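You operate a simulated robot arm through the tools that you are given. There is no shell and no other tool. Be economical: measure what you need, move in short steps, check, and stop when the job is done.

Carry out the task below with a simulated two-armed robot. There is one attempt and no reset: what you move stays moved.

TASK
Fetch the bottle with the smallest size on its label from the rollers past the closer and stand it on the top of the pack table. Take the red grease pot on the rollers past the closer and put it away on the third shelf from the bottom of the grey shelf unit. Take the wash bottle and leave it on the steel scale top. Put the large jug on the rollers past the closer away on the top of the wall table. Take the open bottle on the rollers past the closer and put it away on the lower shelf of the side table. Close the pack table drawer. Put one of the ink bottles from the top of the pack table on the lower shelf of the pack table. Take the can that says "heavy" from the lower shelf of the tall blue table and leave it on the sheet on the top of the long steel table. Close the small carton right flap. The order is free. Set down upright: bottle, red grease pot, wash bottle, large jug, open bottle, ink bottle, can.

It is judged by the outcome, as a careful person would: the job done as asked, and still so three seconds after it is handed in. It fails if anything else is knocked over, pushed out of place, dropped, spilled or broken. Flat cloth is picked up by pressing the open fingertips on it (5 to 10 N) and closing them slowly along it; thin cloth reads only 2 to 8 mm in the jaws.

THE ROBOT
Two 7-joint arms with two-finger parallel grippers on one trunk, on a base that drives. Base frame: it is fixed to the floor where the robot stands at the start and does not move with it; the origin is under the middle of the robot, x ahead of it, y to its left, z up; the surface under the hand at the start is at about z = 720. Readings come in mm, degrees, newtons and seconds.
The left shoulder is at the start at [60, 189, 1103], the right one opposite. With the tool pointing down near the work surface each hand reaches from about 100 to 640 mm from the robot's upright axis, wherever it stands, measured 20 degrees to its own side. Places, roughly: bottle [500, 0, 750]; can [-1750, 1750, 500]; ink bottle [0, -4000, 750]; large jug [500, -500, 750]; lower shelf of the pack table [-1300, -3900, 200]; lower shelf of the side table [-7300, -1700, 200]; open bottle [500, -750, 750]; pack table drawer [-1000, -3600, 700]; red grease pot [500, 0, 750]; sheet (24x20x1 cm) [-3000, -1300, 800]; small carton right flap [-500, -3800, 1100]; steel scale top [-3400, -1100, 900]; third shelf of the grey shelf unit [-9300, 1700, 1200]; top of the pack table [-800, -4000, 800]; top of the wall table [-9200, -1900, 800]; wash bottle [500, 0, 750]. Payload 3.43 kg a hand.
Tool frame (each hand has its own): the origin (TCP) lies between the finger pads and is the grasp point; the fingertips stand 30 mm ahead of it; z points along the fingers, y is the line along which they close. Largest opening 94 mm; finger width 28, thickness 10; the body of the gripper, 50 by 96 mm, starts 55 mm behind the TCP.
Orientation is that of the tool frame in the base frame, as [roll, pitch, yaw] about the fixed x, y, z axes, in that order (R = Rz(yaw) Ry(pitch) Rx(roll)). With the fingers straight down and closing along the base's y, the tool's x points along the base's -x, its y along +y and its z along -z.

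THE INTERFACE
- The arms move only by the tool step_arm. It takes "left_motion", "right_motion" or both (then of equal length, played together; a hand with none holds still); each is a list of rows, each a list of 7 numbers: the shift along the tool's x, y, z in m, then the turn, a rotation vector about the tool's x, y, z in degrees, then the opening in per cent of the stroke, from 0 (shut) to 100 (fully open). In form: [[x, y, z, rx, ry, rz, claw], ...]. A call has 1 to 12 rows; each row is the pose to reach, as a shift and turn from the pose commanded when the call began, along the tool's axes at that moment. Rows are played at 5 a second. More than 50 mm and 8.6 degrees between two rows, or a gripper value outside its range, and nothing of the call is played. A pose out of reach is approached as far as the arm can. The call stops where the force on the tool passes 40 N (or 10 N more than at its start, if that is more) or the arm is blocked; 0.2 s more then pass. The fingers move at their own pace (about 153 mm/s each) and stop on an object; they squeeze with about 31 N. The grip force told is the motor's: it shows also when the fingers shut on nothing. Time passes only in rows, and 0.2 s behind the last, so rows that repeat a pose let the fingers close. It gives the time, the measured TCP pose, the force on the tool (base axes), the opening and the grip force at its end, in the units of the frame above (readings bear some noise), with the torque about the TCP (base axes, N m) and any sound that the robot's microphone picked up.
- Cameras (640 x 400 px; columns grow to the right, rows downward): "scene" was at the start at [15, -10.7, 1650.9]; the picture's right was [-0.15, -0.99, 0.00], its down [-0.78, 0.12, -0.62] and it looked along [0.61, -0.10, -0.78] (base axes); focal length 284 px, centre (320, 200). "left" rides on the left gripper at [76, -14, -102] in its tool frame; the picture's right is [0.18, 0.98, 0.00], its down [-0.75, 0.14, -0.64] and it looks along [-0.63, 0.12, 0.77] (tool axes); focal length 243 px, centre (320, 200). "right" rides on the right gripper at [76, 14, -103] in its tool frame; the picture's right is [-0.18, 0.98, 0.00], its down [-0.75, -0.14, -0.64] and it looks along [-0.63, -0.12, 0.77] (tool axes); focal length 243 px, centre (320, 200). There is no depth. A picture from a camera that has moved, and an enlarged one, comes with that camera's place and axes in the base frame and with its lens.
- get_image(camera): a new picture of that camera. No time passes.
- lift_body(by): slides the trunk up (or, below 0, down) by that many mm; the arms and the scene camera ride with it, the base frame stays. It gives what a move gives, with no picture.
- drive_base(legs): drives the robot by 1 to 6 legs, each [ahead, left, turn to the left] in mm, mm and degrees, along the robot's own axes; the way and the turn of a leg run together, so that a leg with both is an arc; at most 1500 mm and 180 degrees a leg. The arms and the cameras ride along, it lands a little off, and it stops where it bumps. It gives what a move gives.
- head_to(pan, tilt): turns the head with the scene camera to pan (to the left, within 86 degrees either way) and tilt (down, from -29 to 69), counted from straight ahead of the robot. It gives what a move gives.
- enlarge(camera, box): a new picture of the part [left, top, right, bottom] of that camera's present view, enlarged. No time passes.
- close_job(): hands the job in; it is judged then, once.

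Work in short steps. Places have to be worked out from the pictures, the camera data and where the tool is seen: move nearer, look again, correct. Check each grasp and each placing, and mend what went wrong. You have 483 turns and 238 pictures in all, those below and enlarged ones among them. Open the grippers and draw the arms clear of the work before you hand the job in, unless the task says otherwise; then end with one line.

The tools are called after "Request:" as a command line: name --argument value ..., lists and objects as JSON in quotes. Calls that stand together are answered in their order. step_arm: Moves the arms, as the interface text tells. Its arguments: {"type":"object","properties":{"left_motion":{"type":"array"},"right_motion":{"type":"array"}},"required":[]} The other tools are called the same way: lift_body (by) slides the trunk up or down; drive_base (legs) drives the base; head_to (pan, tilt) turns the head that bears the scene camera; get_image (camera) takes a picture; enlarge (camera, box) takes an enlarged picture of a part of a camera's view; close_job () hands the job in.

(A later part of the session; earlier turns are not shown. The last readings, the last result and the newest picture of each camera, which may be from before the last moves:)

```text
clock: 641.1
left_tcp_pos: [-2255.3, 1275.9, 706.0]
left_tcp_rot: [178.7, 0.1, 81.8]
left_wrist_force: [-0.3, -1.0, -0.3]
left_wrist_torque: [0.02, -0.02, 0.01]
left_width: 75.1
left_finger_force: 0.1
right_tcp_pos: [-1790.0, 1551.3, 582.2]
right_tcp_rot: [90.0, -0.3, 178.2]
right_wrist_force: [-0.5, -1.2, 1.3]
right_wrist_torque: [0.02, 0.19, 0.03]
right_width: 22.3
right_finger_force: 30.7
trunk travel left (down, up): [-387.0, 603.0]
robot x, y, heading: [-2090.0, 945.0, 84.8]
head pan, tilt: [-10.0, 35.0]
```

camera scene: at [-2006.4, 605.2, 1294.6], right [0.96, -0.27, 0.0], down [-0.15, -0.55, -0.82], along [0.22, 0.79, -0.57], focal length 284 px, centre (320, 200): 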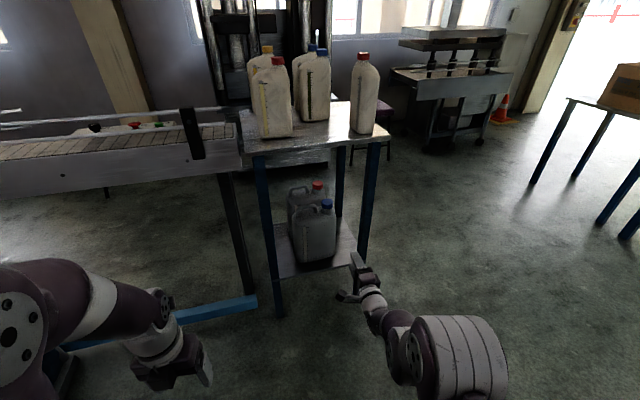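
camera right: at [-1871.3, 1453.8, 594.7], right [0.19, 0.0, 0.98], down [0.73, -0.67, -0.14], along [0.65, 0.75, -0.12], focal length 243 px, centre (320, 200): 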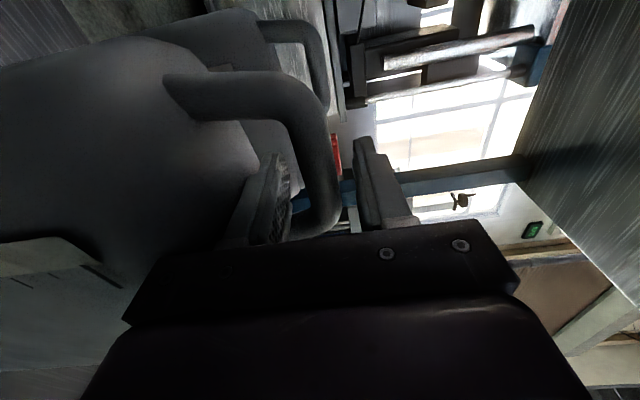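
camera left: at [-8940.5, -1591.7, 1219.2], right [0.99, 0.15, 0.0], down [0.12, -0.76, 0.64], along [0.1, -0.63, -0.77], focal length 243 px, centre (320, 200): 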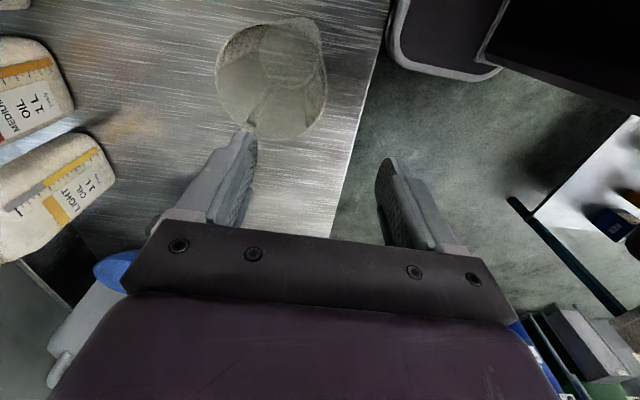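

Gripped the handle (22 mm). I lift a little to weigh it.

Request:
lift_body --by 6

Request:
lift_body --by 14

Request:
get_image --camera "scene"

Request:
get_image --camera "right"

```text
clock: 641.7
left_tcp_pos: [-2255.6, 1275.2, 711.3]
left_tcp_rot: [178.7, 0.0, 81.8]
left_wrist_force: [-0.8, -0.3, 0.7]
left_wrist_torque: [0.0, 0.0, 0.01]
left_width: 75.2
left_finger_force: 0.1
right_tcp_pos: [-1791.1, 1551.4, 587.8]
right_tcp_rot: [90.1, -0.4, 178.2]
right_wrist_force: [0.3, -0.8, -2.3]
right_wrist_torque: [-0.01, 0.07, 0.03]
right_width: 21.9
right_finger_force: 30.9
trunk travel left (down, up): [-393.0, 597.0]
robot x, y, heading: [-2089.4, 945.6, 84.7]
head pan, tilt: [-10.0, 35.0]
```

```text
clock: 642.3
left_tcp_pos: [-2255.2, 1275.0, 725.8]
left_tcp_rot: [178.9, 0.0, 81.7]
left_wrist_force: [0.0, -0.3, 0.2]
left_wrist_torque: [-0.03, -0.04, 0.0]
left_width: 75.2
left_finger_force: 0.0
right_tcp_pos: [-1790.6, 1553.3, 601.7]
right_tcp_rot: [90.2, -0.4, 178.2]
right_wrist_force: [0.5, 0.3, -1.5]
right_wrist_torque: [0.02, 0.07, 0.03]
right_width: 22.1
right_finger_force: 31.0
trunk travel left (down, up): [-407.0, 583.0]
robot x, y, heading: [-2089.0, 945.5, 84.7]
head pan, tilt: [-10.0, 35.0]
```

```text
91 pictures are left
camera scene: at [-2070.7, 970.7, 1306.6], right [0.96, -0.27, 0.0], down [-0.15, -0.55, -0.82], along [0.22, 0.79, -0.57], focal length 284 px, centre (320, 200)
```

scene: 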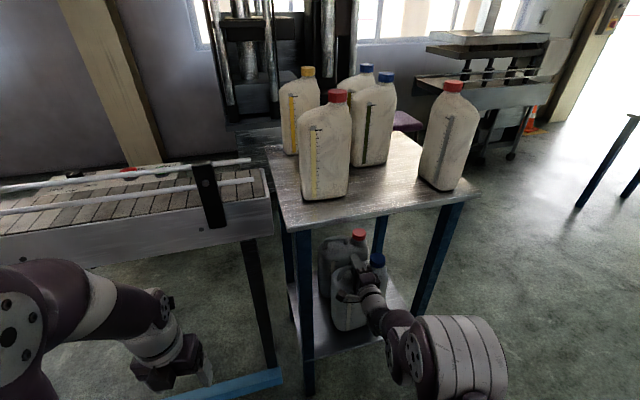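

```text
90 pictures are left
camera right: at [-1871.2, 1453.5, 615.0], right [0.19, 0.0, 0.98], down [0.73, -0.67, -0.14], along [0.65, 0.75, -0.12], focal length 243 px, centre (320, 200)
```

right: 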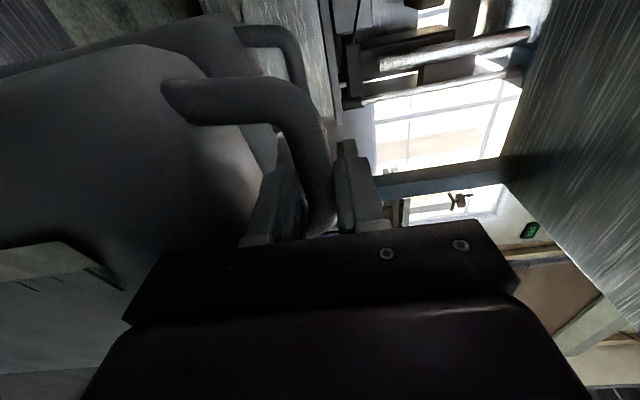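

The can is light. I lift 15 mm more and back straight out between the legs.

Request:
lift_body --by 15

Request:
drive_base --legs '[[-498, -46, 0]]'

Request:
get_image --camera "scene"

```text
clock: 642.9
left_tcp_pos: [-2255.3, 1274.6, 741.1]
left_tcp_rot: [178.8, 0.0, 81.7]
left_wrist_force: [0.3, 0.6, 0.4]
left_wrist_torque: [0.01, -0.02, 0.03]
left_width: 75.4
left_finger_force: 0.1
right_tcp_pos: [-1790.6, 1552.5, 615.8]
right_tcp_rot: [90.2, -0.3, 178.1]
right_wrist_force: [0.3, -0.2, -2.1]
right_wrist_torque: [0.02, 0.05, 0.01]
right_width: 22.0
right_finger_force: 30.9
trunk travel left (down, up): [-422.0, 568.0]
robot x, y, heading: [-2089.6, 946.9, 84.5]
head pan, tilt: [-10.0, 35.0]
```

```text
clock: 645.9
left_tcp_pos: [-2259.7, 761.4, 740.9]
left_tcp_rot: [178.8, 0.1, 83.0]
left_wrist_force: [-1.0, -0.1, -0.9]
left_wrist_torque: [-0.01, 0.02, 0.05]
left_width: 75.1
left_finger_force: 0.1
right_tcp_pos: [-1799.2, 1047.6, 615.3]
right_tcp_rot: [90.1, -0.2, 179.3]
right_wrist_force: [-1.0, 0.5, -2.6]
right_wrist_torque: [0.01, 0.02, -0.01]
right_width: 22.3
right_finger_force: 31.3
trunk travel left (down, up): [-422.0, 568.0]
robot x, y, heading: [-2087.2, 436.0, 85.7]
head pan, tilt: [-10.0, 35.0]
```

```text
89 pictures are left
camera scene: at [-2067.4, 460.4, 1321.6], right [0.97, -0.25, 0.0], down [-0.14, -0.56, -0.82], along [0.2, 0.79, -0.57], focal length 284 px, centre (320, 200)
```

scene: 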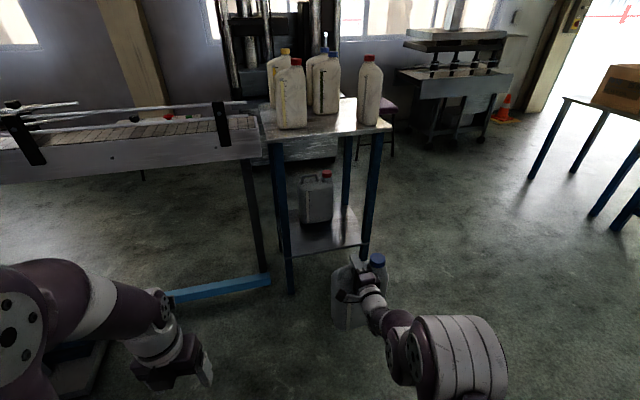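

The can is out cleanly. I raise the trunk and travel round to the long steel table.

Request:
lift_body --by 400

Request:
lift_body --by 150

Request:
drive_base --legs '[[0, 0, -85.7], [1500, 0, 0], [90, 0, 0], [0, 0, -90], [1400, 200, 0], [1500, 0, 0]]'

Request:
drive_base --legs '[[0, 0, -90], [1500, 0, 0], [1450, 0, 0], [0, 0, -90]]'

Request:
head_to --pan -15 --tilt 38

Request:
get_image --camera "scene"

```text
clock: 649.8
left_tcp_pos: [-2259.0, 761.4, 1140.4]
left_tcp_rot: [178.8, 0.0, 83.0]
left_wrist_force: [0.5, 0.4, -0.4]
left_wrist_torque: [0.0, 0.0, -0.01]
left_width: 75.3
left_finger_force: 0.1
right_tcp_pos: [-1800.3, 1049.3, 1017.4]
right_tcp_rot: [90.1, -0.3, 179.3]
right_wrist_force: [-0.8, -0.1, -1.6]
right_wrist_torque: [0.04, 0.04, 0.02]
right_width: 21.9
right_finger_force: 30.8
trunk travel left (down, up): [-822.0, 168.0]
robot x, y, heading: [-2087.6, 433.3, 85.9]
head pan, tilt: [-10.0, 35.0]
```

```text
clock: 651.5
left_tcp_pos: [-2259.5, 762.1, 1290.7]
left_tcp_rot: [178.9, -0.1, 83.1]
left_wrist_force: [-0.2, -0.4, 0.0]
left_wrist_torque: [0.0, 0.01, -0.01]
left_width: 74.8
left_finger_force: 0.0
right_tcp_pos: [-1799.8, 1048.7, 1166.2]
right_tcp_rot: [90.2, -0.3, 179.3]
right_wrist_force: [-1.0, -1.4, -1.6]
right_wrist_torque: [0.02, 0.04, 0.0]
right_width: 22.2
right_finger_force: 31.1
trunk travel left (down, up): [-972.0, 18.0]
robot x, y, heading: [-2084.9, 432.8, 85.9]
head pan, tilt: [-10.0, 35.0]
```

```text
clock: 680.6
left_tcp_pos: [-50.8, -2779.0, 1290.6]
left_tcp_rot: [178.8, 0.1, -92.2]
left_wrist_force: [-0.6, -0.3, -0.1]
left_wrist_torque: [0.01, 0.01, 0.03]
left_width: 75.1
left_finger_force: 0.0
right_tcp_pos: [-484.0, -3103.5, 1166.7]
right_tcp_rot: [90.1, -0.3, 4.2]
right_wrist_force: [-0.4, 0.0, -1.7]
right_wrist_torque: [-0.01, -0.02, 0.0]
right_width: 21.2
right_finger_force: 31.3
trunk travel left (down, up): [-972.0, 18.0]
robot x, y, heading: [-252.9, -2462.9, -89.3]
head pan, tilt: [-10.0, 35.0]
```

```text
clock: 702.3
left_tcp_pos: [-3407.9, -2379.0, 1290.6]
left_tcp_rot: [178.7, 0.0, 93.8]
left_wrist_force: [1.2, -0.4, 0.2]
left_wrist_torque: [0.0, 0.01, 0.0]
left_width: 75.2
left_finger_force: 0.1
right_tcp_pos: [-3011.4, -2011.8, 1166.6]
right_tcp_rot: [90.1, -0.3, -169.8]
right_wrist_force: [-0.1, 0.5, -1.1]
right_wrist_torque: [-0.02, 0.07, -0.01]
right_width: 21.0
right_finger_force: 30.7
trunk travel left (down, up): [-972.0, 18.0]
robot x, y, heading: [-3175.9, -2669.9, 96.8]
head pan, tilt: [-10.0, 35.0]
```

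```text
clock: 703.0
left_tcp_pos: [-3408.6, -2379.8, 1291.2]
left_tcp_rot: [178.8, -0.1, 93.8]
left_wrist_force: [-0.3, -0.3, 0.6]
left_wrist_torque: [-0.01, 0.0, -0.02]
left_width: 75.3
left_finger_force: 0.1
right_tcp_pos: [-3010.7, -2013.1, 1166.4]
right_tcp_rot: [90.1, -0.4, -169.7]
right_wrist_force: [0.0, -0.8, -2.1]
right_wrist_torque: [-0.02, 0.05, 0.01]
right_width: 20.8
right_finger_force: 30.8
trunk travel left (down, up): [-972.0, 18.0]
robot x, y, heading: [-3179.4, -2668.4, 96.6]
head pan, tilt: [-15.0, 38.0]
```

```text
88 pictures are left
camera scene: at [-3156.3, -2641.8, 1867.1], right [0.99, -0.15, 0.0], down [-0.09, -0.61, -0.79], along [0.12, 0.78, -0.62], focal length 284 px, centre (320, 200)
```

scene: 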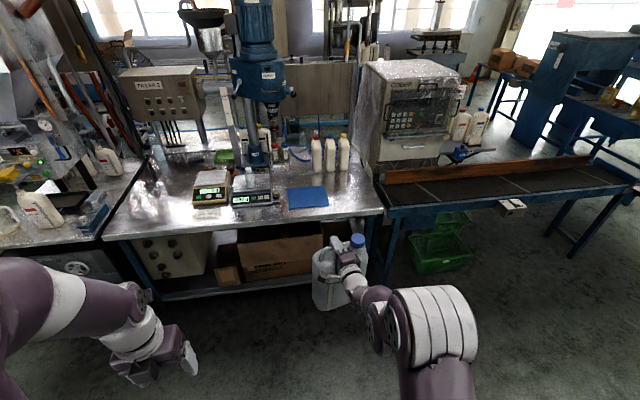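

Sheet centre ≈(-3028,-1275). I correct heading and approach partway.

Request:
drive_base --legs '[[0, 0, -10.2], [440, 175, 0]]'

Request:
get_image --camera "scene"

Request:
enlarge --camera "scene" --box '[240, 130, 460, 310]'

```text
clock: 706.5
left_tcp_pos: [-3499.6, -1897.8, 1291.9]
left_tcp_rot: [178.8, 0.1, 83.5]
left_wrist_force: [0.3, 0.1, 0.2]
left_wrist_torque: [-0.02, 0.0, -0.01]
left_width: 75.3
left_finger_force: 0.0
right_tcp_pos: [-3043.6, -1606.9, 1167.4]
right_tcp_rot: [90.1, -0.2, 179.8]
right_wrist_force: [0.1, 0.1, -1.8]
right_wrist_torque: [0.0, 0.03, 0.0]
right_width: 20.8
right_finger_force: 31.5
trunk travel left (down, up): [-972.0, 18.0]
robot x, y, heading: [-3322.8, -2222.5, 85.8]
head pan, tilt: [-15.0, 38.0]
```

```text
87 pictures are left
camera scene: at [-3299.1, -2201.5, 1867.1], right [0.95, -0.32, 0.0], down [-0.2, -0.58, -0.79], along [0.25, 0.75, -0.62], focal length 284 px, centre (320, 200)
```

scene: 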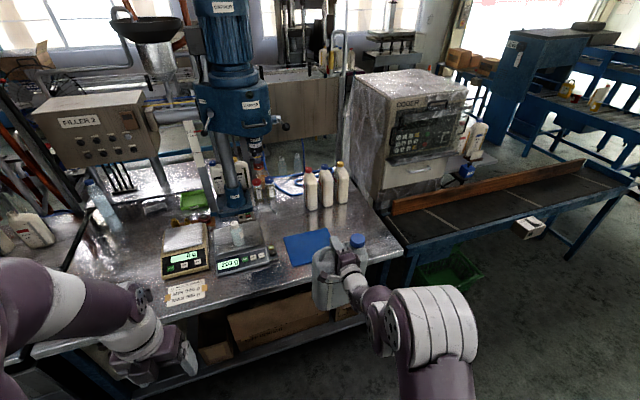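

```text
2.22 times, centred on (350, 220) of scene
camera zoom: at [-3299.1, -2201.5, 1867.1], right [0.95, -0.32, 0.0], down [-0.2, -0.58, -0.79], along [0.25, 0.75, -0.62], focal length 631 px, centre (253, 156)
```

zoom: 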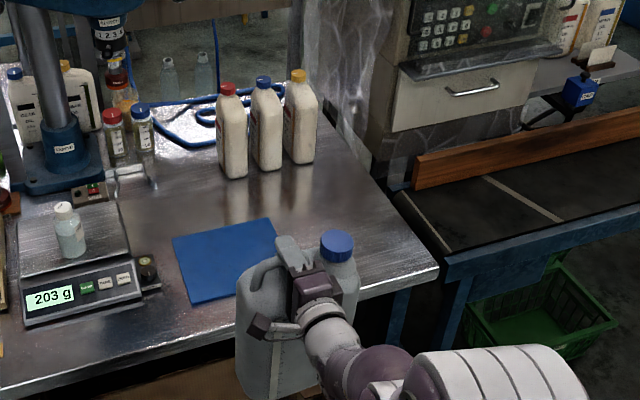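

Sheet spans x −3150…−2909, y −1358…−1165. I move the can over it.

Request:
drive_base --legs '[[338, 27, 0]]'

Request:
lift_body --by -45

Request:
enlarge --camera "scene" --box '[240, 180, 440, 340]'

```text
clock: 708.7
left_tcp_pos: [-3512.7, -1568.6, 1290.7]
left_tcp_rot: [178.8, -0.1, 84.0]
left_wrist_force: [0.6, 0.0, -0.3]
left_wrist_torque: [0.02, 0.0, -0.03]
left_width: 75.6
left_finger_force: 0.1
right_tcp_pos: [-3058.1, -1273.3, 1167.6]
right_tcp_rot: [90.2, -0.4, -179.6]
right_wrist_force: [-1.0, -0.2, -3.0]
right_wrist_torque: [-0.02, 0.04, -0.03]
right_width: 20.8
right_finger_force: 31.3
trunk travel left (down, up): [-972.0, 18.0]
robot x, y, heading: [-3335.7, -1889.2, 86.7]
head pan, tilt: [-15.0, 38.0]
```

```text
clock: 709.5
left_tcp_pos: [-3510.7, -1566.3, 1246.4]
left_tcp_rot: [178.8, 0.0, 84.0]
left_wrist_force: [0.2, 0.2, 0.6]
left_wrist_torque: [0.01, -0.01, 0.03]
left_width: 75.0
left_finger_force: 0.0
right_tcp_pos: [-3057.4, -1272.4, 1120.0]
right_tcp_rot: [90.2, -0.3, -179.6]
right_wrist_force: [0.8, 0.0, -2.1]
right_wrist_torque: [-0.02, 0.05, -0.02]
right_width: 20.9
right_finger_force: 31.0
trunk travel left (down, up): [-927.0, 63.0]
robot x, y, heading: [-3331.5, -1892.8, 86.8]
head pan, tilt: [-15.0, 38.0]
```

```text
2.50 times, centred on (340, 260) of scene
camera zoom: at [-3307.5, -1867.2, 1822.0], right [0.95, -0.31, 0.0], down [-0.19, -0.59, -0.79], along [0.25, 0.75, -0.62], focal length 710 px, centre (270, 50)
```

zoom: 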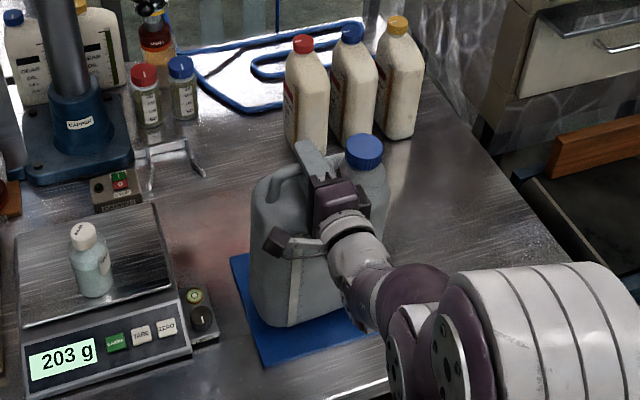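

The can is over the sheet. I lower step by step.

Request:
lift_body --by -10

Request:
lift_body --by -6

```text
clock: 710.1
left_tcp_pos: [-3510.9, -1566.6, 1235.4]
left_tcp_rot: [178.9, 0.1, 84.1]
left_wrist_force: [-0.1, 0.4, 0.2]
left_wrist_torque: [-0.03, 0.0, 0.01]
left_width: 75.0
left_finger_force: 0.0
right_tcp_pos: [-3057.8, -1272.6, 1111.7]
right_tcp_rot: [90.1, -0.2, -179.7]
right_wrist_force: [0.3, 1.2, -1.8]
right_wrist_torque: [0.02, 0.02, -0.03]
right_width: 20.5
right_finger_force: 31.4
trunk travel left (down, up): [-917.0, 73.0]
robot x, y, heading: [-3331.8, -1890.9, 86.7]
head pan, tilt: [-15.0, 38.0]
```

```text
clock: 710.7
left_tcp_pos: [-3510.5, -1566.8, 1229.1]
left_tcp_rot: [178.8, 0.0, 84.0]
left_wrist_force: [0.4, 0.2, 0.8]
left_wrist_torque: [0.02, -0.02, -0.03]
left_width: 75.2
left_finger_force: 0.0
right_tcp_pos: [-3057.0, -1272.4, 1105.0]
right_tcp_rot: [90.2, -0.3, -179.6]
right_wrist_force: [0.0, 0.7, -2.1]
right_wrist_torque: [-0.02, 0.04, 0.01]
right_width: 20.8
right_finger_force: 31.3
trunk travel left (down, up): [-911.0, 79.0]
robot x, y, heading: [-3332.7, -1891.6, 87.0]
head pan, tilt: [-15.0, 38.0]
```

Request:
lift_body --by -6

Request:
lift_body --by -5

Request:
enlarge --camera "scene" --box '[270, 200, 410, 320]'

```text
clock: 711.2
left_tcp_pos: [-3513.1, -1568.3, 1223.1]
left_tcp_rot: [178.8, -0.1, 84.0]
left_wrist_force: [0.2, 0.3, 0.2]
left_wrist_torque: [-0.02, -0.03, 0.01]
left_width: 75.0
left_finger_force: 0.1
right_tcp_pos: [-3058.0, -1273.2, 1100.7]
right_tcp_rot: [89.9, -0.2, -179.6]
right_wrist_force: [-2.4, -0.1, 2.5]
right_wrist_torque: [0.08, -0.07, 0.02]
right_width: 20.8
right_finger_force: 31.4
trunk travel left (down, up): [-905.0, 85.0]
robot x, y, heading: [-3330.2, -1894.4, 87.0]
head pan, tilt: [-15.0, 38.0]
```

```text
clock: 711.8
left_tcp_pos: [-3513.2, -1569.1, 1218.7]
left_tcp_rot: [178.7, -0.1, 84.0]
left_wrist_force: [1.1, 0.1, 0.3]
left_wrist_torque: [0.01, -0.02, 0.01]
left_width: 75.1
left_finger_force: 0.1
right_tcp_pos: [-3060.4, -1273.6, 1099.7]
right_tcp_rot: [89.6, -0.1, -179.5]
right_wrist_force: [-6.9, 1.0, 20.3]
right_wrist_torque: [0.09, -0.34, 0.04]
right_width: 21.0
right_finger_force: 30.9
trunk travel left (down, up): [-900.0, 90.0]
robot x, y, heading: [-3333.4, -1892.4, 86.8]
head pan, tilt: [-15.0, 38.0]
```

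```text
3.33 times, centred on (340, 260) of scene
camera zoom: at [-3311.4, -1871.4, 1795.5], right [0.95, -0.31, 0.0], down [-0.19, -0.58, -0.79], along [0.25, 0.75, -0.61], focal length 946 px, centre (253, 0)
```

zoom: 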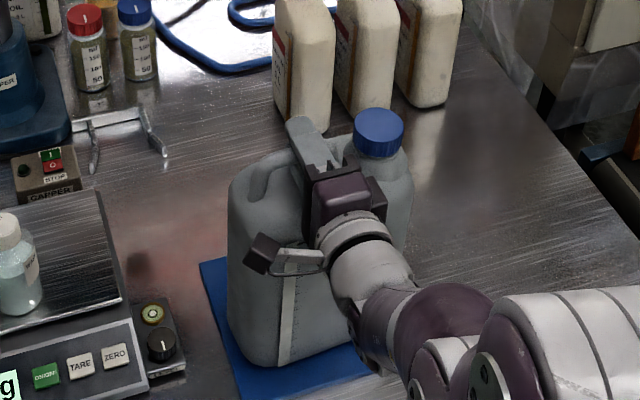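

It sits on the sheet. I relieve, open to 40 mm, and withdraw straight back.

Request:
lift_body --by 4

Request:
step_arm --right_motion '[[0, 0, 0, 0, 0, 0, 30], [0, 0, 0, 0, 0, 0, 40], [0, 0, 0, 0, 0, 0, 40]]'

Request:
get_image --camera "right"

```text
clock: 712.3
left_tcp_pos: [-3512.9, -1571.2, 1224.0]
left_tcp_rot: [178.7, -0.1, 84.0]
left_wrist_force: [-0.3, -0.5, -0.7]
left_wrist_torque: [-0.04, -0.05, 0.01]
left_width: 75.2
left_finger_force: 0.1
right_tcp_pos: [-3057.4, -1272.8, 1100.7]
right_tcp_rot: [90.0, -0.2, -179.5]
right_wrist_force: [-5.2, 1.4, 14.5]
right_wrist_torque: [0.12, -0.25, 0.04]
right_width: 21.2
right_finger_force: 31.0
trunk travel left (down, up): [-904.0, 86.0]
robot x, y, heading: [-3331.1, -1890.1, 86.7]
head pan, tilt: [-15.0, 38.0]
```

```text
clock: 713.1
left_tcp_pos: [-3510.3, -1568.1, 1223.6]
left_tcp_rot: [178.7, 0.0, 84.0]
left_wrist_force: [0.2, 0.7, -0.3]
left_wrist_torque: [0.0, 0.0, 0.01]
left_width: 75.4
left_finger_force: 0.0
right_tcp_pos: [-3057.5, -1271.5, 1097.4]
right_tcp_rot: [90.2, -0.3, -179.6]
right_wrist_force: [-1.4, 0.5, -0.2]
right_wrist_torque: [0.04, 0.01, 0.01]
right_width: 37.5
right_finger_force: 0.0
trunk travel left (down, up): [-904.0, 86.0]
robot x, y, heading: [-3329.4, -1892.7, 86.6]
head pan, tilt: [-15.0, 38.0]
```

```text
83 pictures are left
camera right: at [-3133.5, -1374.4, 1111.8], right [0.19, 0.01, 0.98], down [0.76, -0.64, -0.14], along [0.63, 0.77, -0.12], focal length 243 px, centre (320, 200)
```

right: 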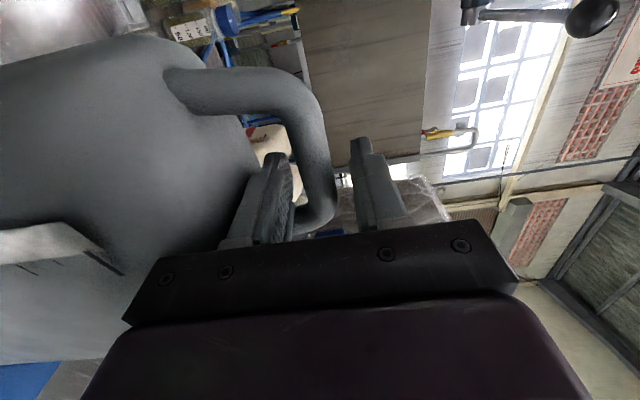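

The bar is free between the fingers; I withdraw straight back.

Request:
drive_base --legs '[[-260, -15.5, 0]]'

Request:
get_image --camera "scene"

Request:
enlarge --camera "scene" --box '[220, 160, 420, 320]'

```text
clock: 715.0
left_tcp_pos: [-3511.9, -1826.2, 1222.3]
left_tcp_rot: [178.8, 0.1, 84.7]
left_wrist_force: [-0.3, -0.7, -0.1]
left_wrist_torque: [-0.02, 0.02, 0.03]
left_width: 75.3
left_finger_force: 0.0
right_tcp_pos: [-3060.0, -1527.0, 1098.3]
right_tcp_rot: [90.2, -0.2, -179.0]
right_wrist_force: [0.4, 0.8, 1.1]
right_wrist_torque: [0.02, 0.01, 0.01]
right_width: 37.6
right_finger_force: 0.1
trunk travel left (down, up): [-904.0, 86.0]
robot x, y, heading: [-3330.7, -2149.5, 87.2]
head pan, tilt: [-15.0, 38.0]
```

```text
82 pictures are left
camera scene: at [-3305.4, -2124.7, 1799.0], right [0.95, -0.3, 0.0], down [-0.19, -0.59, -0.79], along [0.24, 0.75, -0.62], focal length 284 px, centre (320, 200)
```

scene: 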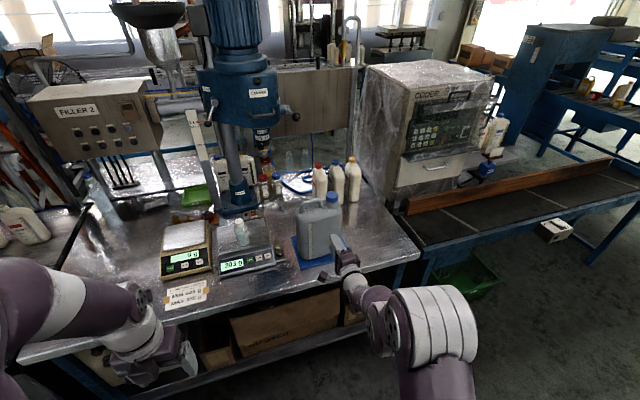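

```text
2.50 times, centred on (320, 240) of scene
camera zoom: at [-3305.4, -2124.7, 1799.0], right [0.95, -0.3, 0.0], down [-0.19, -0.59, -0.79], along [0.24, 0.75, -0.62], focal length 710 px, centre (320, 100)
```

zoom: 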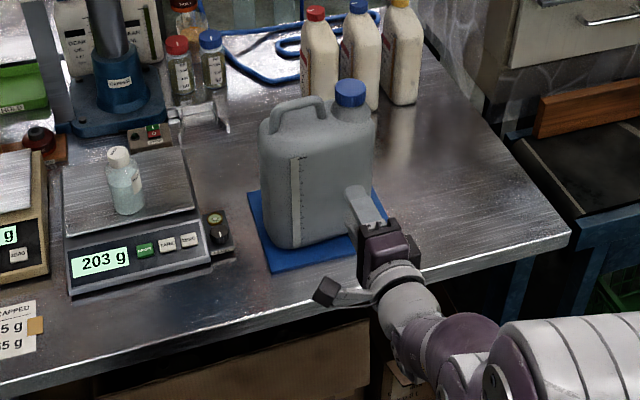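

The heavy can stands on the sheet. Last item: the red grease pot. I roll the right tool back to horizontal closing and drive to the rollers.

Request:
drive_base --legs '[[-270, 0, 0], [0, 0, -87.2], [1500, 0, 0], [1480, 0, 0], [0, 1500, 0], [0, 910, 0]]'

Request:
step_arm --right_motion '[[0, 0, 0, 0, 0, 8, 100], [0, 0, 0, 0, 0, 16, 100], [0, 0, 0, 0, 0, 24, 100], [0, 0, 0, 0, 0, 32, 100], [0, 0, 0, 0, 0, 40, 100], [0, 0, 0, 0, 0, 48, 100], [0, 0, 0, 0, 0, 56, 100], [0, 0, 0, 0, 0, 64, 100], [0, 0, 0, 0, 0, 72, 100], [0, 0, 0, 0, 0, 80, 100], [0, 0, 0, 0, 0, 87, 100], [0, 0, 0, 0, 0, 90, 100]]'

Request:
head_to --pan 0 --tilt 40

Request:
get_image --camera "scene"

Request:
get_image --camera "right"

```text
clock: 745.7
left_tcp_pos: [-48.7, 196.1, 1222.1]
left_tcp_rot: [178.9, 0.0, -3.7]
left_wrist_force: [-0.6, 0.5, 0.0]
left_wrist_torque: [-0.01, -0.01, -0.01]
left_width: 75.2
left_finger_force: 0.1
right_tcp_pos: [261.8, -246.0, 1099.4]
right_tcp_rot: [90.2, -0.3, 92.6]
right_wrist_force: [-0.4, -0.2, 0.6]
right_wrist_torque: [-0.02, -0.01, -0.03]
right_width: 37.4
right_finger_force: 0.1
trunk travel left (down, up): [-904.0, 86.0]
robot x, y, heading: [-363.3, 4.1, -1.1]
head pan, tilt: [-15.0, 38.0]
```

```text
clock: 748.3
left_tcp_pos: [-49.4, 196.8, 1222.5]
left_tcp_rot: [178.8, 0.0, -3.9]
left_wrist_force: [-0.2, 0.3, 0.4]
left_wrist_torque: [-0.01, 0.0, 0.01]
left_width: 75.3
left_finger_force: 0.1
right_tcp_pos: [262.7, -246.4, 1097.7]
right_tcp_rot: [-108.1, -89.6, -69.4]
right_wrist_force: [-0.1, -0.1, 0.1]
right_wrist_torque: [-0.05, -0.04, 0.0]
right_width: 94.1
right_finger_force: 0.1
trunk travel left (down, up): [-904.0, 86.0]
robot x, y, heading: [-367.6, 5.0, -1.1]
head pan, tilt: [-15.0, 38.0]
```

```text
clock: 749.1
left_tcp_pos: [-50.0, 196.7, 1222.9]
left_tcp_rot: [178.8, 0.0, -3.8]
left_wrist_force: [0.2, 0.5, 0.5]
left_wrist_torque: [0.0, 0.02, -0.04]
left_width: 75.6
left_finger_force: 0.0
right_tcp_pos: [261.4, -246.0, 1097.8]
right_tcp_rot: [-114.8, -89.6, -62.7]
right_wrist_force: [-0.4, 0.6, -0.1]
right_wrist_torque: [-0.03, -0.01, 0.03]
right_width: 94.1
right_finger_force: 0.0
trunk travel left (down, up): [-904.0, 86.0]
robot x, y, heading: [-365.2, 5.5, -1.2]
head pan, tilt: [0.0, 40.0]
```

```text
80 pictures are left
camera scene: at [-341.2, 5.3, 1796.1], right [-0.02, -1.0, 0.0], down [-0.64, 0.01, -0.77], along [0.77, -0.01, -0.64], focal length 284 px, centre (320, 200)
```

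scene: 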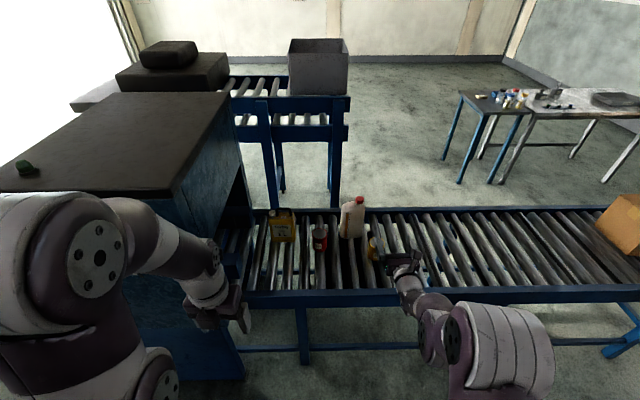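

```text
79 pictures are left
camera right: at [159.8, -263.6, 1173.4], right [0.04, -0.98, -0.19], down [-0.65, 0.12, -0.75], along [0.76, 0.16, -0.63], focal length 243 px, centre (320, 200)
```

right: 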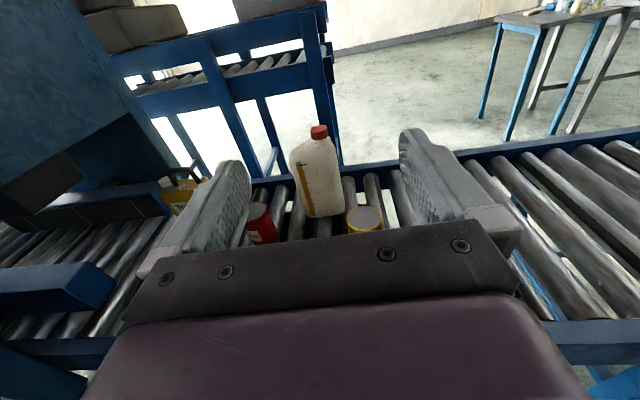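

The closer machine would crowd the left arm if I use the right hand, so I'll take the pot with the left: shift right 255 mm and level the left tool.

Request:
drive_base --legs '[[0, -255, 1.2]]'

Request:
step_arm --left_motion '[[0.03, 0, 0.02, 0, 7, 0, 100], [0.06, 0, 0.04, 0, 14, 0, 100], [0.09, 0, 0.06, 0, 22, 0, 100], [0.12, 0, 0.08, 0, 30, 0, 100], [0.15, 0, 0.1, 0, 38, 0, 100], [0.18, 0, 0.12, 0, 46, 0, 100], [0.21, 0, 0.13, 0, 54, 0, 100], [0.24, 0, 0.13, 0, 62, 0, 100], [0.27, 0, 0.13, 0, 70, 0, 100], [0.29, 0, 0.13, 0, 77, 0, 100], [0.3, 0, 0.13, 0, 84, 0, 100], [0.31, 0, 0.13, 0, 90, 0, 100]]'

Request:
get_image --camera "left"

```text
clock: 750.9
left_tcp_pos: [-55.5, -40.2, 1223.8]
left_tcp_rot: [178.7, 0.0, -2.6]
left_wrist_force: [-0.2, 0.3, 0.0]
left_wrist_torque: [0.01, 0.0, 0.03]
left_width: 75.2
left_finger_force: 0.0
right_tcp_pos: [265.1, -476.4, 1098.5]
right_tcp_rot: [-118.9, -89.7, -57.4]
right_wrist_force: [0.2, -0.3, 0.0]
right_wrist_torque: [-0.02, 0.0, 0.02]
right_width: 93.9
right_finger_force: 0.1
trunk travel left (down, up): [-904.0, 86.0]
robot x, y, heading: [-370.1, -241.8, 0.2]
head pan, tilt: [0.0, 40.0]
```

```text
clock: 753.5
left_tcp_pos: [261.2, -11.9, 1092.6]
left_tcp_rot: [109.2, -88.7, 66.2]
left_wrist_force: [-0.4, -0.2, -0.3]
left_wrist_torque: [-0.03, 0.03, 0.0]
left_width: 93.8
left_finger_force: 0.0
left hand out of reach, approached as far as the arm can: row 5, 7, 8, 9, 10, 11, 12
right_tcp_pos: [263.2, -476.8, 1099.5]
right_tcp_rot: [-99.4, -89.7, -76.9]
right_wrist_force: [-0.8, -0.4, -0.6]
right_wrist_torque: [-0.01, 0.02, 0.03]
right_width: 94.0
right_finger_force: 0.0
trunk travel left (down, up): [-904.0, 86.0]
robot x, y, heading: [-368.8, -242.5, 0.2]
head pan, tilt: [0.0, 40.0]
```

```text
78 pictures are left
camera left: at [160.4, 13.0, 1167.7], right [-0.08, -0.98, 0.2], down [-0.66, -0.1, -0.75], along [0.75, -0.19, -0.63], focal length 243 px, centre (320, 200)
```

left: 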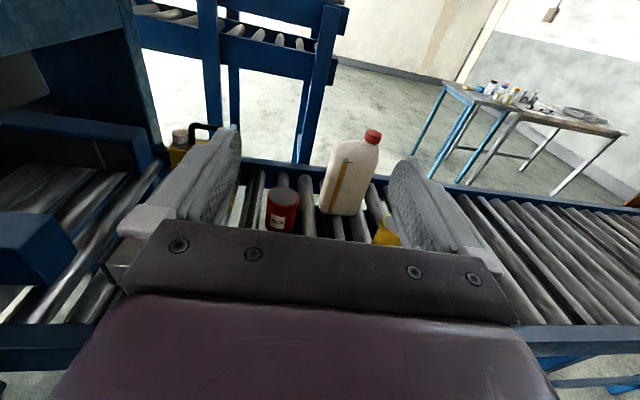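

Left tool is level. I tilt it 12° down (to clear the rail), lower the trunk, and approach.

Request:
step_arm --left_motion '[[0, 0, 0, 0, -6, 0, 100], [0, 0, 0, 0, -12, 0, 100], [0, 0, 0, 0, -12, 0, 100]]'

Request:
lift_body --by -295

Request:
drive_base --legs '[[160, 5, 0]]'

Request:
get_image --camera "left"

```text
clock: 754.3
left_tcp_pos: [265.4, -10.2, 1093.4]
left_tcp_rot: [174.0, -77.8, 2.9]
left_wrist_force: [0.2, -0.3, -0.2]
left_wrist_torque: [-0.02, 0.02, -0.01]
left_width: 94.0
left_finger_force: 0.1
left hand out of reach, approached as far as the arm can: row 1
right_tcp_pos: [265.3, -475.8, 1097.3]
right_tcp_rot: [-120.4, -89.6, -55.8]
right_wrist_force: [-0.2, 0.6, -0.1]
right_wrist_torque: [0.04, -0.01, 0.0]
right_width: 94.0
right_finger_force: 0.0
trunk travel left (down, up): [-904.0, 86.0]
robot x, y, heading: [-365.7, -242.8, 0.1]
head pan, tilt: [0.0, 40.0]
```

```text
clock: 757.2
left_tcp_pos: [265.2, -10.0, 799.7]
left_tcp_rot: [174.2, -77.9, 2.8]
left_wrist_force: [0.7, 0.8, -0.2]
left_wrist_torque: [0.02, 0.02, 0.01]
left_width: 94.0
left_finger_force: 0.0
right_tcp_pos: [264.7, -476.9, 804.1]
right_tcp_rot: [-112.8, -89.7, -63.4]
right_wrist_force: [-0.4, 0.4, 0.1]
right_wrist_torque: [-0.04, 0.01, -0.01]
right_width: 93.8
right_finger_force: 0.0
trunk travel left (down, up): [-609.0, 381.0]
robot x, y, heading: [-369.1, -234.8, 0.0]
head pan, tilt: [0.0, 40.0]
```

```text
clock: 758.7
left_tcp_pos: [427.0, -3.3, 798.7]
left_tcp_rot: [174.1, -77.8, 2.9]
left_wrist_force: [0.4, 0.2, 0.5]
left_wrist_torque: [-0.06, -0.02, 0.01]
left_width: 93.9
left_finger_force: 0.0
right_tcp_pos: [428.2, -469.6, 801.9]
right_tcp_rot: [-125.1, -89.7, -51.0]
right_wrist_force: [0.1, 0.5, -0.7]
right_wrist_torque: [-0.01, -0.02, 0.01]
right_width: 94.0
right_finger_force: 0.1
trunk travel left (down, up): [-609.0, 381.0]
robot x, y, heading: [-210.6, -236.3, 0.2]
head pan, tilt: [0.0, 40.0]
```

```text
77 pictures are left
camera left: at [342.0, 17.8, 893.0], right [-0.01, -0.98, 0.2], down [-0.79, -0.11, -0.6], along [0.61, -0.17, -0.78], focal length 243 px, centre (320, 200)
```

left: 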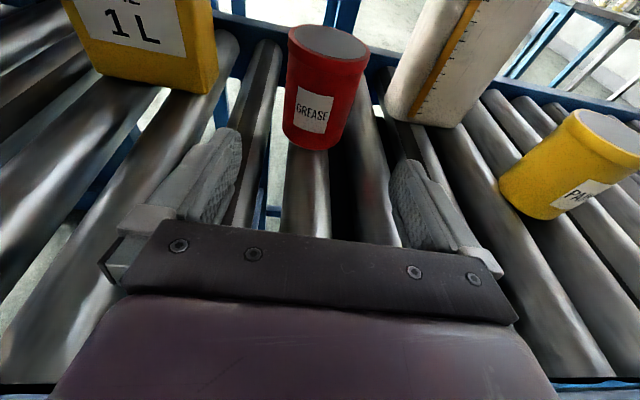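

Pot: front x≈545, centre ≈(583,-13), Ø≈75, top ≈809. I lower 12 mm and drive in, then close.

Request:
lift_body --by -12

Request:
drive_base --legs '[[150, -9, 0]]'

Request:
get_image --camera "left"

```text
clock: 759.3
left_tcp_pos: [424.0, -4.5, 786.6]
left_tcp_rot: [174.2, -77.9, 2.9]
left_wrist_force: [0.6, 0.3, -0.1]
left_wrist_torque: [-0.01, 0.0, 0.01]
left_width: 93.5
left_finger_force: 0.0
right_tcp_pos: [425.9, -469.9, 792.8]
right_tcp_rot: [-113.0, -89.8, -63.2]
right_wrist_force: [-0.2, -0.3, 0.1]
right_wrist_torque: [-0.01, 0.04, 0.04]
right_width: 93.9
right_finger_force: 0.1
trunk travel left (down, up): [-597.0, 393.0]
robot x, y, heading: [-211.2, -233.2, 0.3]
head pan, tilt: [0.0, 40.0]
```

```text
clock: 760.6
left_tcp_pos: [576.5, -15.4, 786.4]
left_tcp_rot: [174.1, -77.8, 2.6]
left_wrist_force: [0.9, 0.3, 0.0]
left_wrist_torque: [0.01, -0.01, -0.02]
left_width: 94.0
left_finger_force: 0.1
right_tcp_pos: [575.3, -480.8, 790.3]
right_tcp_rot: [-125.9, -89.6, -50.6]
right_wrist_force: [0.0, -0.5, -0.4]
right_wrist_torque: [0.0, 0.02, -0.01]
right_width: 93.9
right_finger_force: 0.1
trunk travel left (down, up): [-597.0, 393.0]
robot x, y, heading: [-59.3, -242.3, 0.0]
head pan, tilt: [0.0, 40.0]
```

```text
76 pictures are left
camera left: at [492.5, 7.2, 881.0], right [-0.01, -0.98, 0.2], down [-0.79, -0.11, -0.6], along [0.61, -0.17, -0.78], focal length 243 px, centre (320, 200)
```

left: 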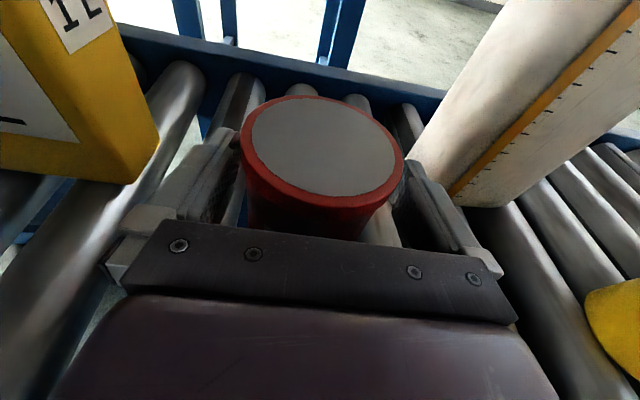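

Well centred. I close and lift.

Request:
step_arm --left_motion '[[0, 0, 0, 0, 0, 0, 80], [0, 0, 0, 0, 0, 0, 40], [0, 0, 0, 0, 0, 0, 0], [0, 0, 0, 0, 0, 0, 0], [0, 0, 0, 0, 0, 0, 0]]'

Request:
lift_body --by 30

Request:
get_image --camera "left"

```text
clock: 761.8
left_tcp_pos: [575.0, -14.8, 786.5]
left_tcp_rot: [173.9, -77.7, 2.8]
left_wrist_force: [0.0, -0.3, 0.0]
left_wrist_torque: [0.02, 0.03, 0.0]
left_width: 76.1
left_finger_force: 30.8
right_tcp_pos: [575.9, -481.6, 790.6]
right_tcp_rot: [-119.8, -89.7, -56.6]
right_wrist_force: [0.5, -0.6, 0.5]
right_wrist_torque: [0.02, 0.0, -0.01]
right_width: 93.9
right_finger_force: 0.0
trunk travel left (down, up): [-597.0, 393.0]
robot x, y, heading: [-55.7, -241.7, -0.0]
head pan, tilt: [0.0, 40.0]
```

```text
clock: 762.6
left_tcp_pos: [577.0, -14.7, 815.4]
left_tcp_rot: [174.0, -77.7, 2.8]
left_wrist_force: [0.0, 0.0, -4.9]
left_wrist_torque: [0.0, 0.04, -0.01]
left_width: 75.9
left_finger_force: 31.0
right_tcp_pos: [574.6, -481.7, 820.2]
right_tcp_rot: [-124.8, -89.7, -51.7]
right_wrist_force: [0.6, -0.6, -0.9]
right_wrist_torque: [-0.05, -0.04, 0.01]
right_width: 94.2
right_finger_force: 0.0
trunk travel left (down, up): [-627.0, 363.0]
robot x, y, heading: [-55.4, -246.6, -0.3]
head pan, tilt: [0.0, 40.0]
```

```text
75 pictures are left
camera left: at [492.1, 7.4, 911.1], right [-0.01, -0.98, 0.2], down [-0.79, -0.11, -0.6], along [0.61, -0.17, -0.78], focal length 243 px, centre (320, 200)
```

left: 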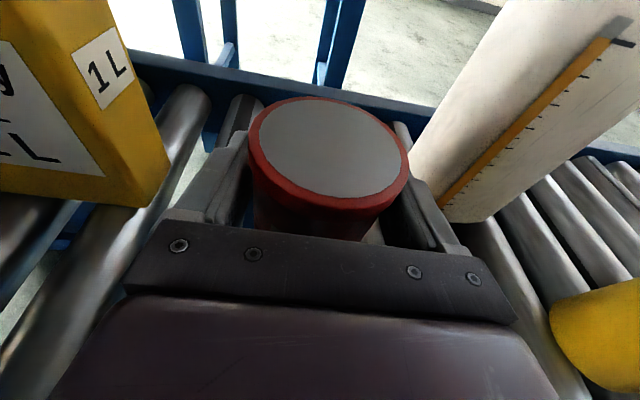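

Held. I back off, raise the trunk, turn and travel west along the north corridor.

Request:
drive_base --legs '[[-380, 0, 0]]'

Request:
lift_body --by 360

Request:
drive_base --legs '[[0, 0, 180], [1000, -530, 0], [1500, 0, 0], [1200, 0, 0]]'

Request:
head_to --pan 0 --tilt 25

Request:
get_image --camera "scene"

```text
clock: 765.0
left_tcp_pos: [194.7, -15.7, 816.8]
left_tcp_rot: [174.0, -77.9, 2.5]
left_wrist_force: [-0.8, -0.2, -4.6]
left_wrist_torque: [0.0, 0.01, 0.01]
left_width: 75.7
left_finger_force: 31.1
right_tcp_pos: [192.9, -484.0, 821.0]
right_tcp_rot: [-114.5, -89.8, -62.0]
right_wrist_force: [-0.6, -0.3, 0.5]
right_wrist_torque: [0.0, -0.01, -0.04]
right_width: 93.8
right_finger_force: 0.1
trunk travel left (down, up): [-627.0, 363.0]
robot x, y, heading: [-441.4, -244.1, -0.1]
head pan, tilt: [0.0, 40.0]
```

```text
clock: 768.5
left_tcp_pos: [194.7, -16.8, 1175.5]
left_tcp_rot: [173.9, -77.8, 2.5]
left_wrist_force: [0.1, -0.4, -3.6]
left_wrist_torque: [0.02, 0.01, 0.01]
left_width: 75.7
left_finger_force: 31.1
right_tcp_pos: [193.2, -482.1, 1181.5]
right_tcp_rot: [-121.5, -89.8, -55.0]
right_wrist_force: [0.3, -0.4, 0.4]
right_wrist_torque: [0.02, 0.01, 0.0]
right_width: 93.8
right_finger_force: 0.1
trunk travel left (down, up): [-987.0, 3.0]
robot x, y, heading: [-439.5, -236.7, -0.2]
head pan, tilt: [0.0, 40.0]
```

```text
clock: 794.1
left_tcp_pos: [-4704.0, -4.9, 1176.8]
left_tcp_rot: [173.9, -77.9, -175.0]
left_wrist_force: [1.2, -0.5, -3.8]
left_wrist_torque: [-0.04, -0.02, -0.03]
left_width: 75.9
left_finger_force: 31.0
right_tcp_pos: [-4721.5, 463.1, 1180.9]
right_tcp_rot: [-116.3, -89.7, 122.3]
right_wrist_force: [-0.6, 0.2, -1.0]
right_wrist_torque: [0.0, 0.02, 0.02]
right_width: 93.9
right_finger_force: 0.2
trunk travel left (down, up): [-987.0, 3.0]
robot x, y, heading: [-4077.7, 251.5, -177.8]
head pan, tilt: [0.0, 40.0]
```

```text
clock: 794.8
left_tcp_pos: [-4703.4, -3.9, 1176.5]
left_tcp_rot: [174.0, -77.8, -174.9]
left_wrist_force: [0.3, -0.7, -4.1]
left_wrist_torque: [-0.01, -0.03, 0.01]
left_width: 76.1
left_finger_force: 31.2
right_tcp_pos: [-4722.0, 462.4, 1181.2]
right_tcp_rot: [-123.2, -89.7, 129.1]
right_wrist_force: [0.9, -0.2, -0.2]
right_wrist_torque: [0.0, 0.02, -0.01]
right_width: 94.0
right_finger_force: 0.0
trunk travel left (down, up): [-987.0, 3.0]
robot x, y, heading: [-4081.0, 250.7, -177.7]
head pan, tilt: [0.0, 25.0]
```

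```text
74 pictures are left
camera scene: at [-4111.8, 248.9, 1902.3], right [-0.04, 1.0, 0.0], down [0.42, 0.02, -0.91], along [-0.9, -0.04, -0.42], focal length 284 px, centre (320, 200)
```

scene: 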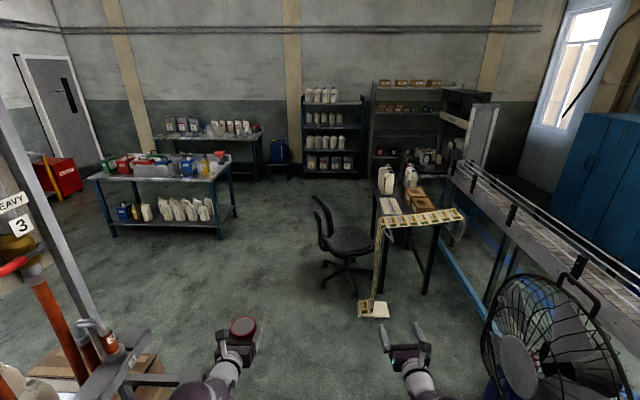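

The grey shelf unit is beyond the chair. I pass left of the chair and go to the west side.

Request:
drive_base --legs '[[0, 0, -2.3], [900, 650, 0], [1500, 0, 0], [1450, 0, 0]]'

Request:
head_to --pan -55 --tilt 25

Request:
get_image --camera "scene"

```text
clock: 798.4
left_tcp_pos: [-5118.7, -228.5, 1175.1]
left_tcp_rot: [173.2, -77.6, -174.3]
left_wrist_force: [1.4, -0.7, -4.4]
left_wrist_torque: [0.02, -0.03, -0.05]
left_width: 76.1
left_finger_force: 30.9
right_tcp_pos: [-5136.1, 237.8, 1182.9]
right_tcp_rot: [-141.6, -89.9, 147.4]
right_wrist_force: [0.5, -0.9, 0.9]
right_wrist_torque: [-0.02, -0.01, -0.03]
right_width: 93.9
right_finger_force: 0.1
trunk travel left (down, up): [-987.0, 3.0]
robot x, y, heading: [-4500.4, 26.6, -177.9]
head pan, tilt: [0.0, 25.0]
stopped in leg 2: the robot was blocked; the commanded pose is now the measured one
```

```text
clock: 799.7
left_tcp_pos: [-5123.0, -225.7, 1175.0]
left_tcp_rot: [173.9, -77.6, -175.0]
left_wrist_force: [0.0, -0.8, -4.3]
left_wrist_torque: [0.03, -0.01, -0.02]
left_width: 75.6
left_finger_force: 31.1
right_tcp_pos: [-5140.3, 240.7, 1180.9]
right_tcp_rot: [-134.9, -89.7, 140.5]
right_wrist_force: [-0.6, -0.1, 0.0]
right_wrist_torque: [0.01, 0.0, -0.02]
right_width: 94.0
right_finger_force: 0.0
trunk travel left (down, up): [-987.0, 3.0]
robot x, y, heading: [-4499.9, 23.8, -177.4]
head pan, tilt: [-55.0, 25.0]
```

```text
73 pictures are left
camera scene: at [-4494.7, 101.0, 1902.5], right [0.8, 0.6, 0.0], down [0.26, -0.34, -0.91], along [-0.55, 0.72, -0.42], focal length 284 px, centre (320, 200)
```

scene: 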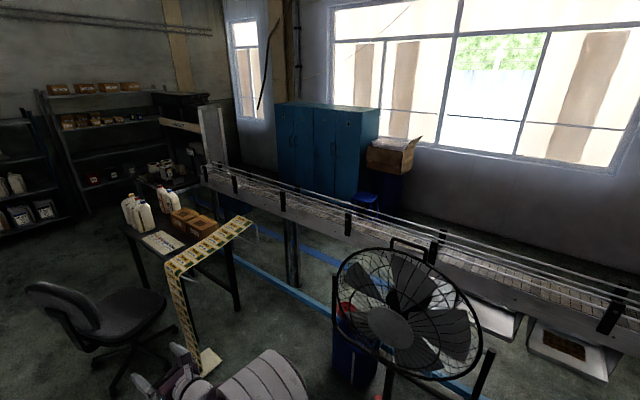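

I was blocked on the left; I look there.

Request:
head_to --pan 60 --tilt 35

Request:
get_image --camera "scene"

```text
clock: 801.6
left_tcp_pos: [-5122.2, -225.4, 1174.1]
left_tcp_rot: [174.1, -77.5, -175.2]
left_wrist_force: [0.0, -0.1, -4.1]
left_wrist_torque: [0.02, -0.03, -0.01]
left_width: 75.9
left_finger_force: 31.2
right_tcp_pos: [-5140.7, 241.1, 1180.3]
right_tcp_rot: [-131.7, -89.7, 137.4]
right_wrist_force: [0.8, 0.4, -0.4]
right_wrist_torque: [0.01, -0.01, 0.0]
right_width: 94.1
right_finger_force: 0.0
trunk travel left (down, up): [-987.0, 3.0]
robot x, y, heading: [-4501.3, 27.5, -177.8]
head pan, tilt: [60.0, 35.0]
```

```text
72 pictures are left
camera scene: at [-4481.0, -48.8, 1886.6], right [-0.88, 0.47, 0.0], down [0.27, 0.51, -0.82], along [-0.38, -0.72, -0.57], focal length 284 px, centre (320, 200)
```

scene: 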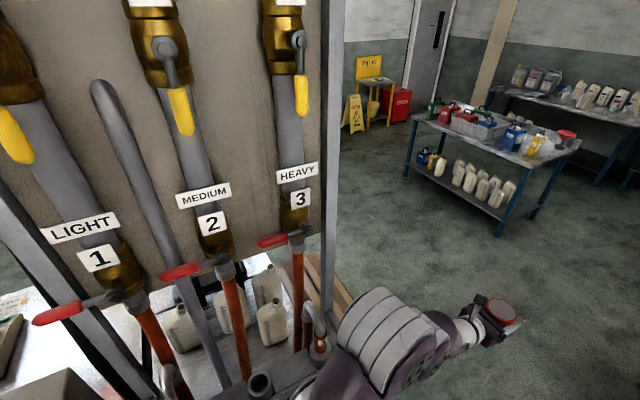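

My left elbow touched the filler manifold; nothing appears disturbed. I move right, forward past it, then go left.

Request:
drive_base --legs '[[0, -170, 0], [820, 0, -2.2], [420, 620, 0], [1500, 0, 0], [800, 0, 0]]'

Request:
head_to --pan -55 --tilt 25

Request:
get_image --camera "scene"

```text
clock: 821.5
left_tcp_pos: [-8653.7, -612.2, 1175.5]
left_tcp_rot: [174.2, -77.6, -178.9]
left_wrist_force: [0.6, 0.7, -4.1]
left_wrist_torque: [0.0, -0.03, 0.03]
left_width: 75.8
left_finger_force: 31.5
right_tcp_pos: [-8640.2, -144.0, 1180.4]
right_tcp_rot: [-126.4, -89.6, 128.5]
right_wrist_force: [0.1, 0.1, 0.1]
right_wrist_torque: [-0.01, 0.02, 0.0]
right_width: 93.8
right_finger_force: 0.1
trunk travel left (down, up): [-987.0, 3.0]
robot x, y, heading: [-8016.0, -400.5, 178.5]
head pan, tilt: [60.0, 35.0]
```

```text
clock: 823.4
left_tcp_pos: [-8654.2, -611.1, 1174.3]
left_tcp_rot: [174.1, -77.6, -178.8]
left_wrist_force: [1.5, -0.5, -3.8]
left_wrist_torque: [0.01, -0.04, 0.02]
left_width: 76.0
left_finger_force: 30.5
right_tcp_pos: [-8641.6, -146.1, 1179.6]
right_tcp_rot: [-131.8, -89.6, 133.8]
right_wrist_force: [-0.5, 0.4, -0.1]
right_wrist_torque: [0.03, -0.02, 0.02]
right_width: 94.0
right_finger_force: 0.1
trunk travel left (down, up): [-987.0, 3.0]
robot x, y, heading: [-8016.2, -401.2, 178.4]
head pan, tilt: [-55.0, 25.0]
```

```text
71 pictures are left
camera scene: at [-8006.5, -325.3, 1902.4], right [0.83, 0.55, 0.0], down [0.23, -0.35, -0.91], along [-0.5, 0.76, -0.42], focal length 284 px, centre (320, 200)
```

scene: 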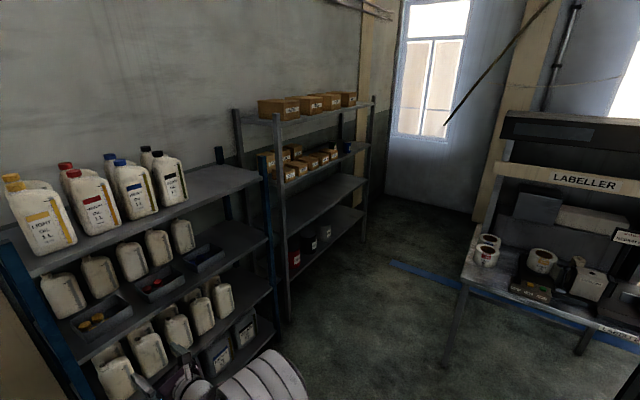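

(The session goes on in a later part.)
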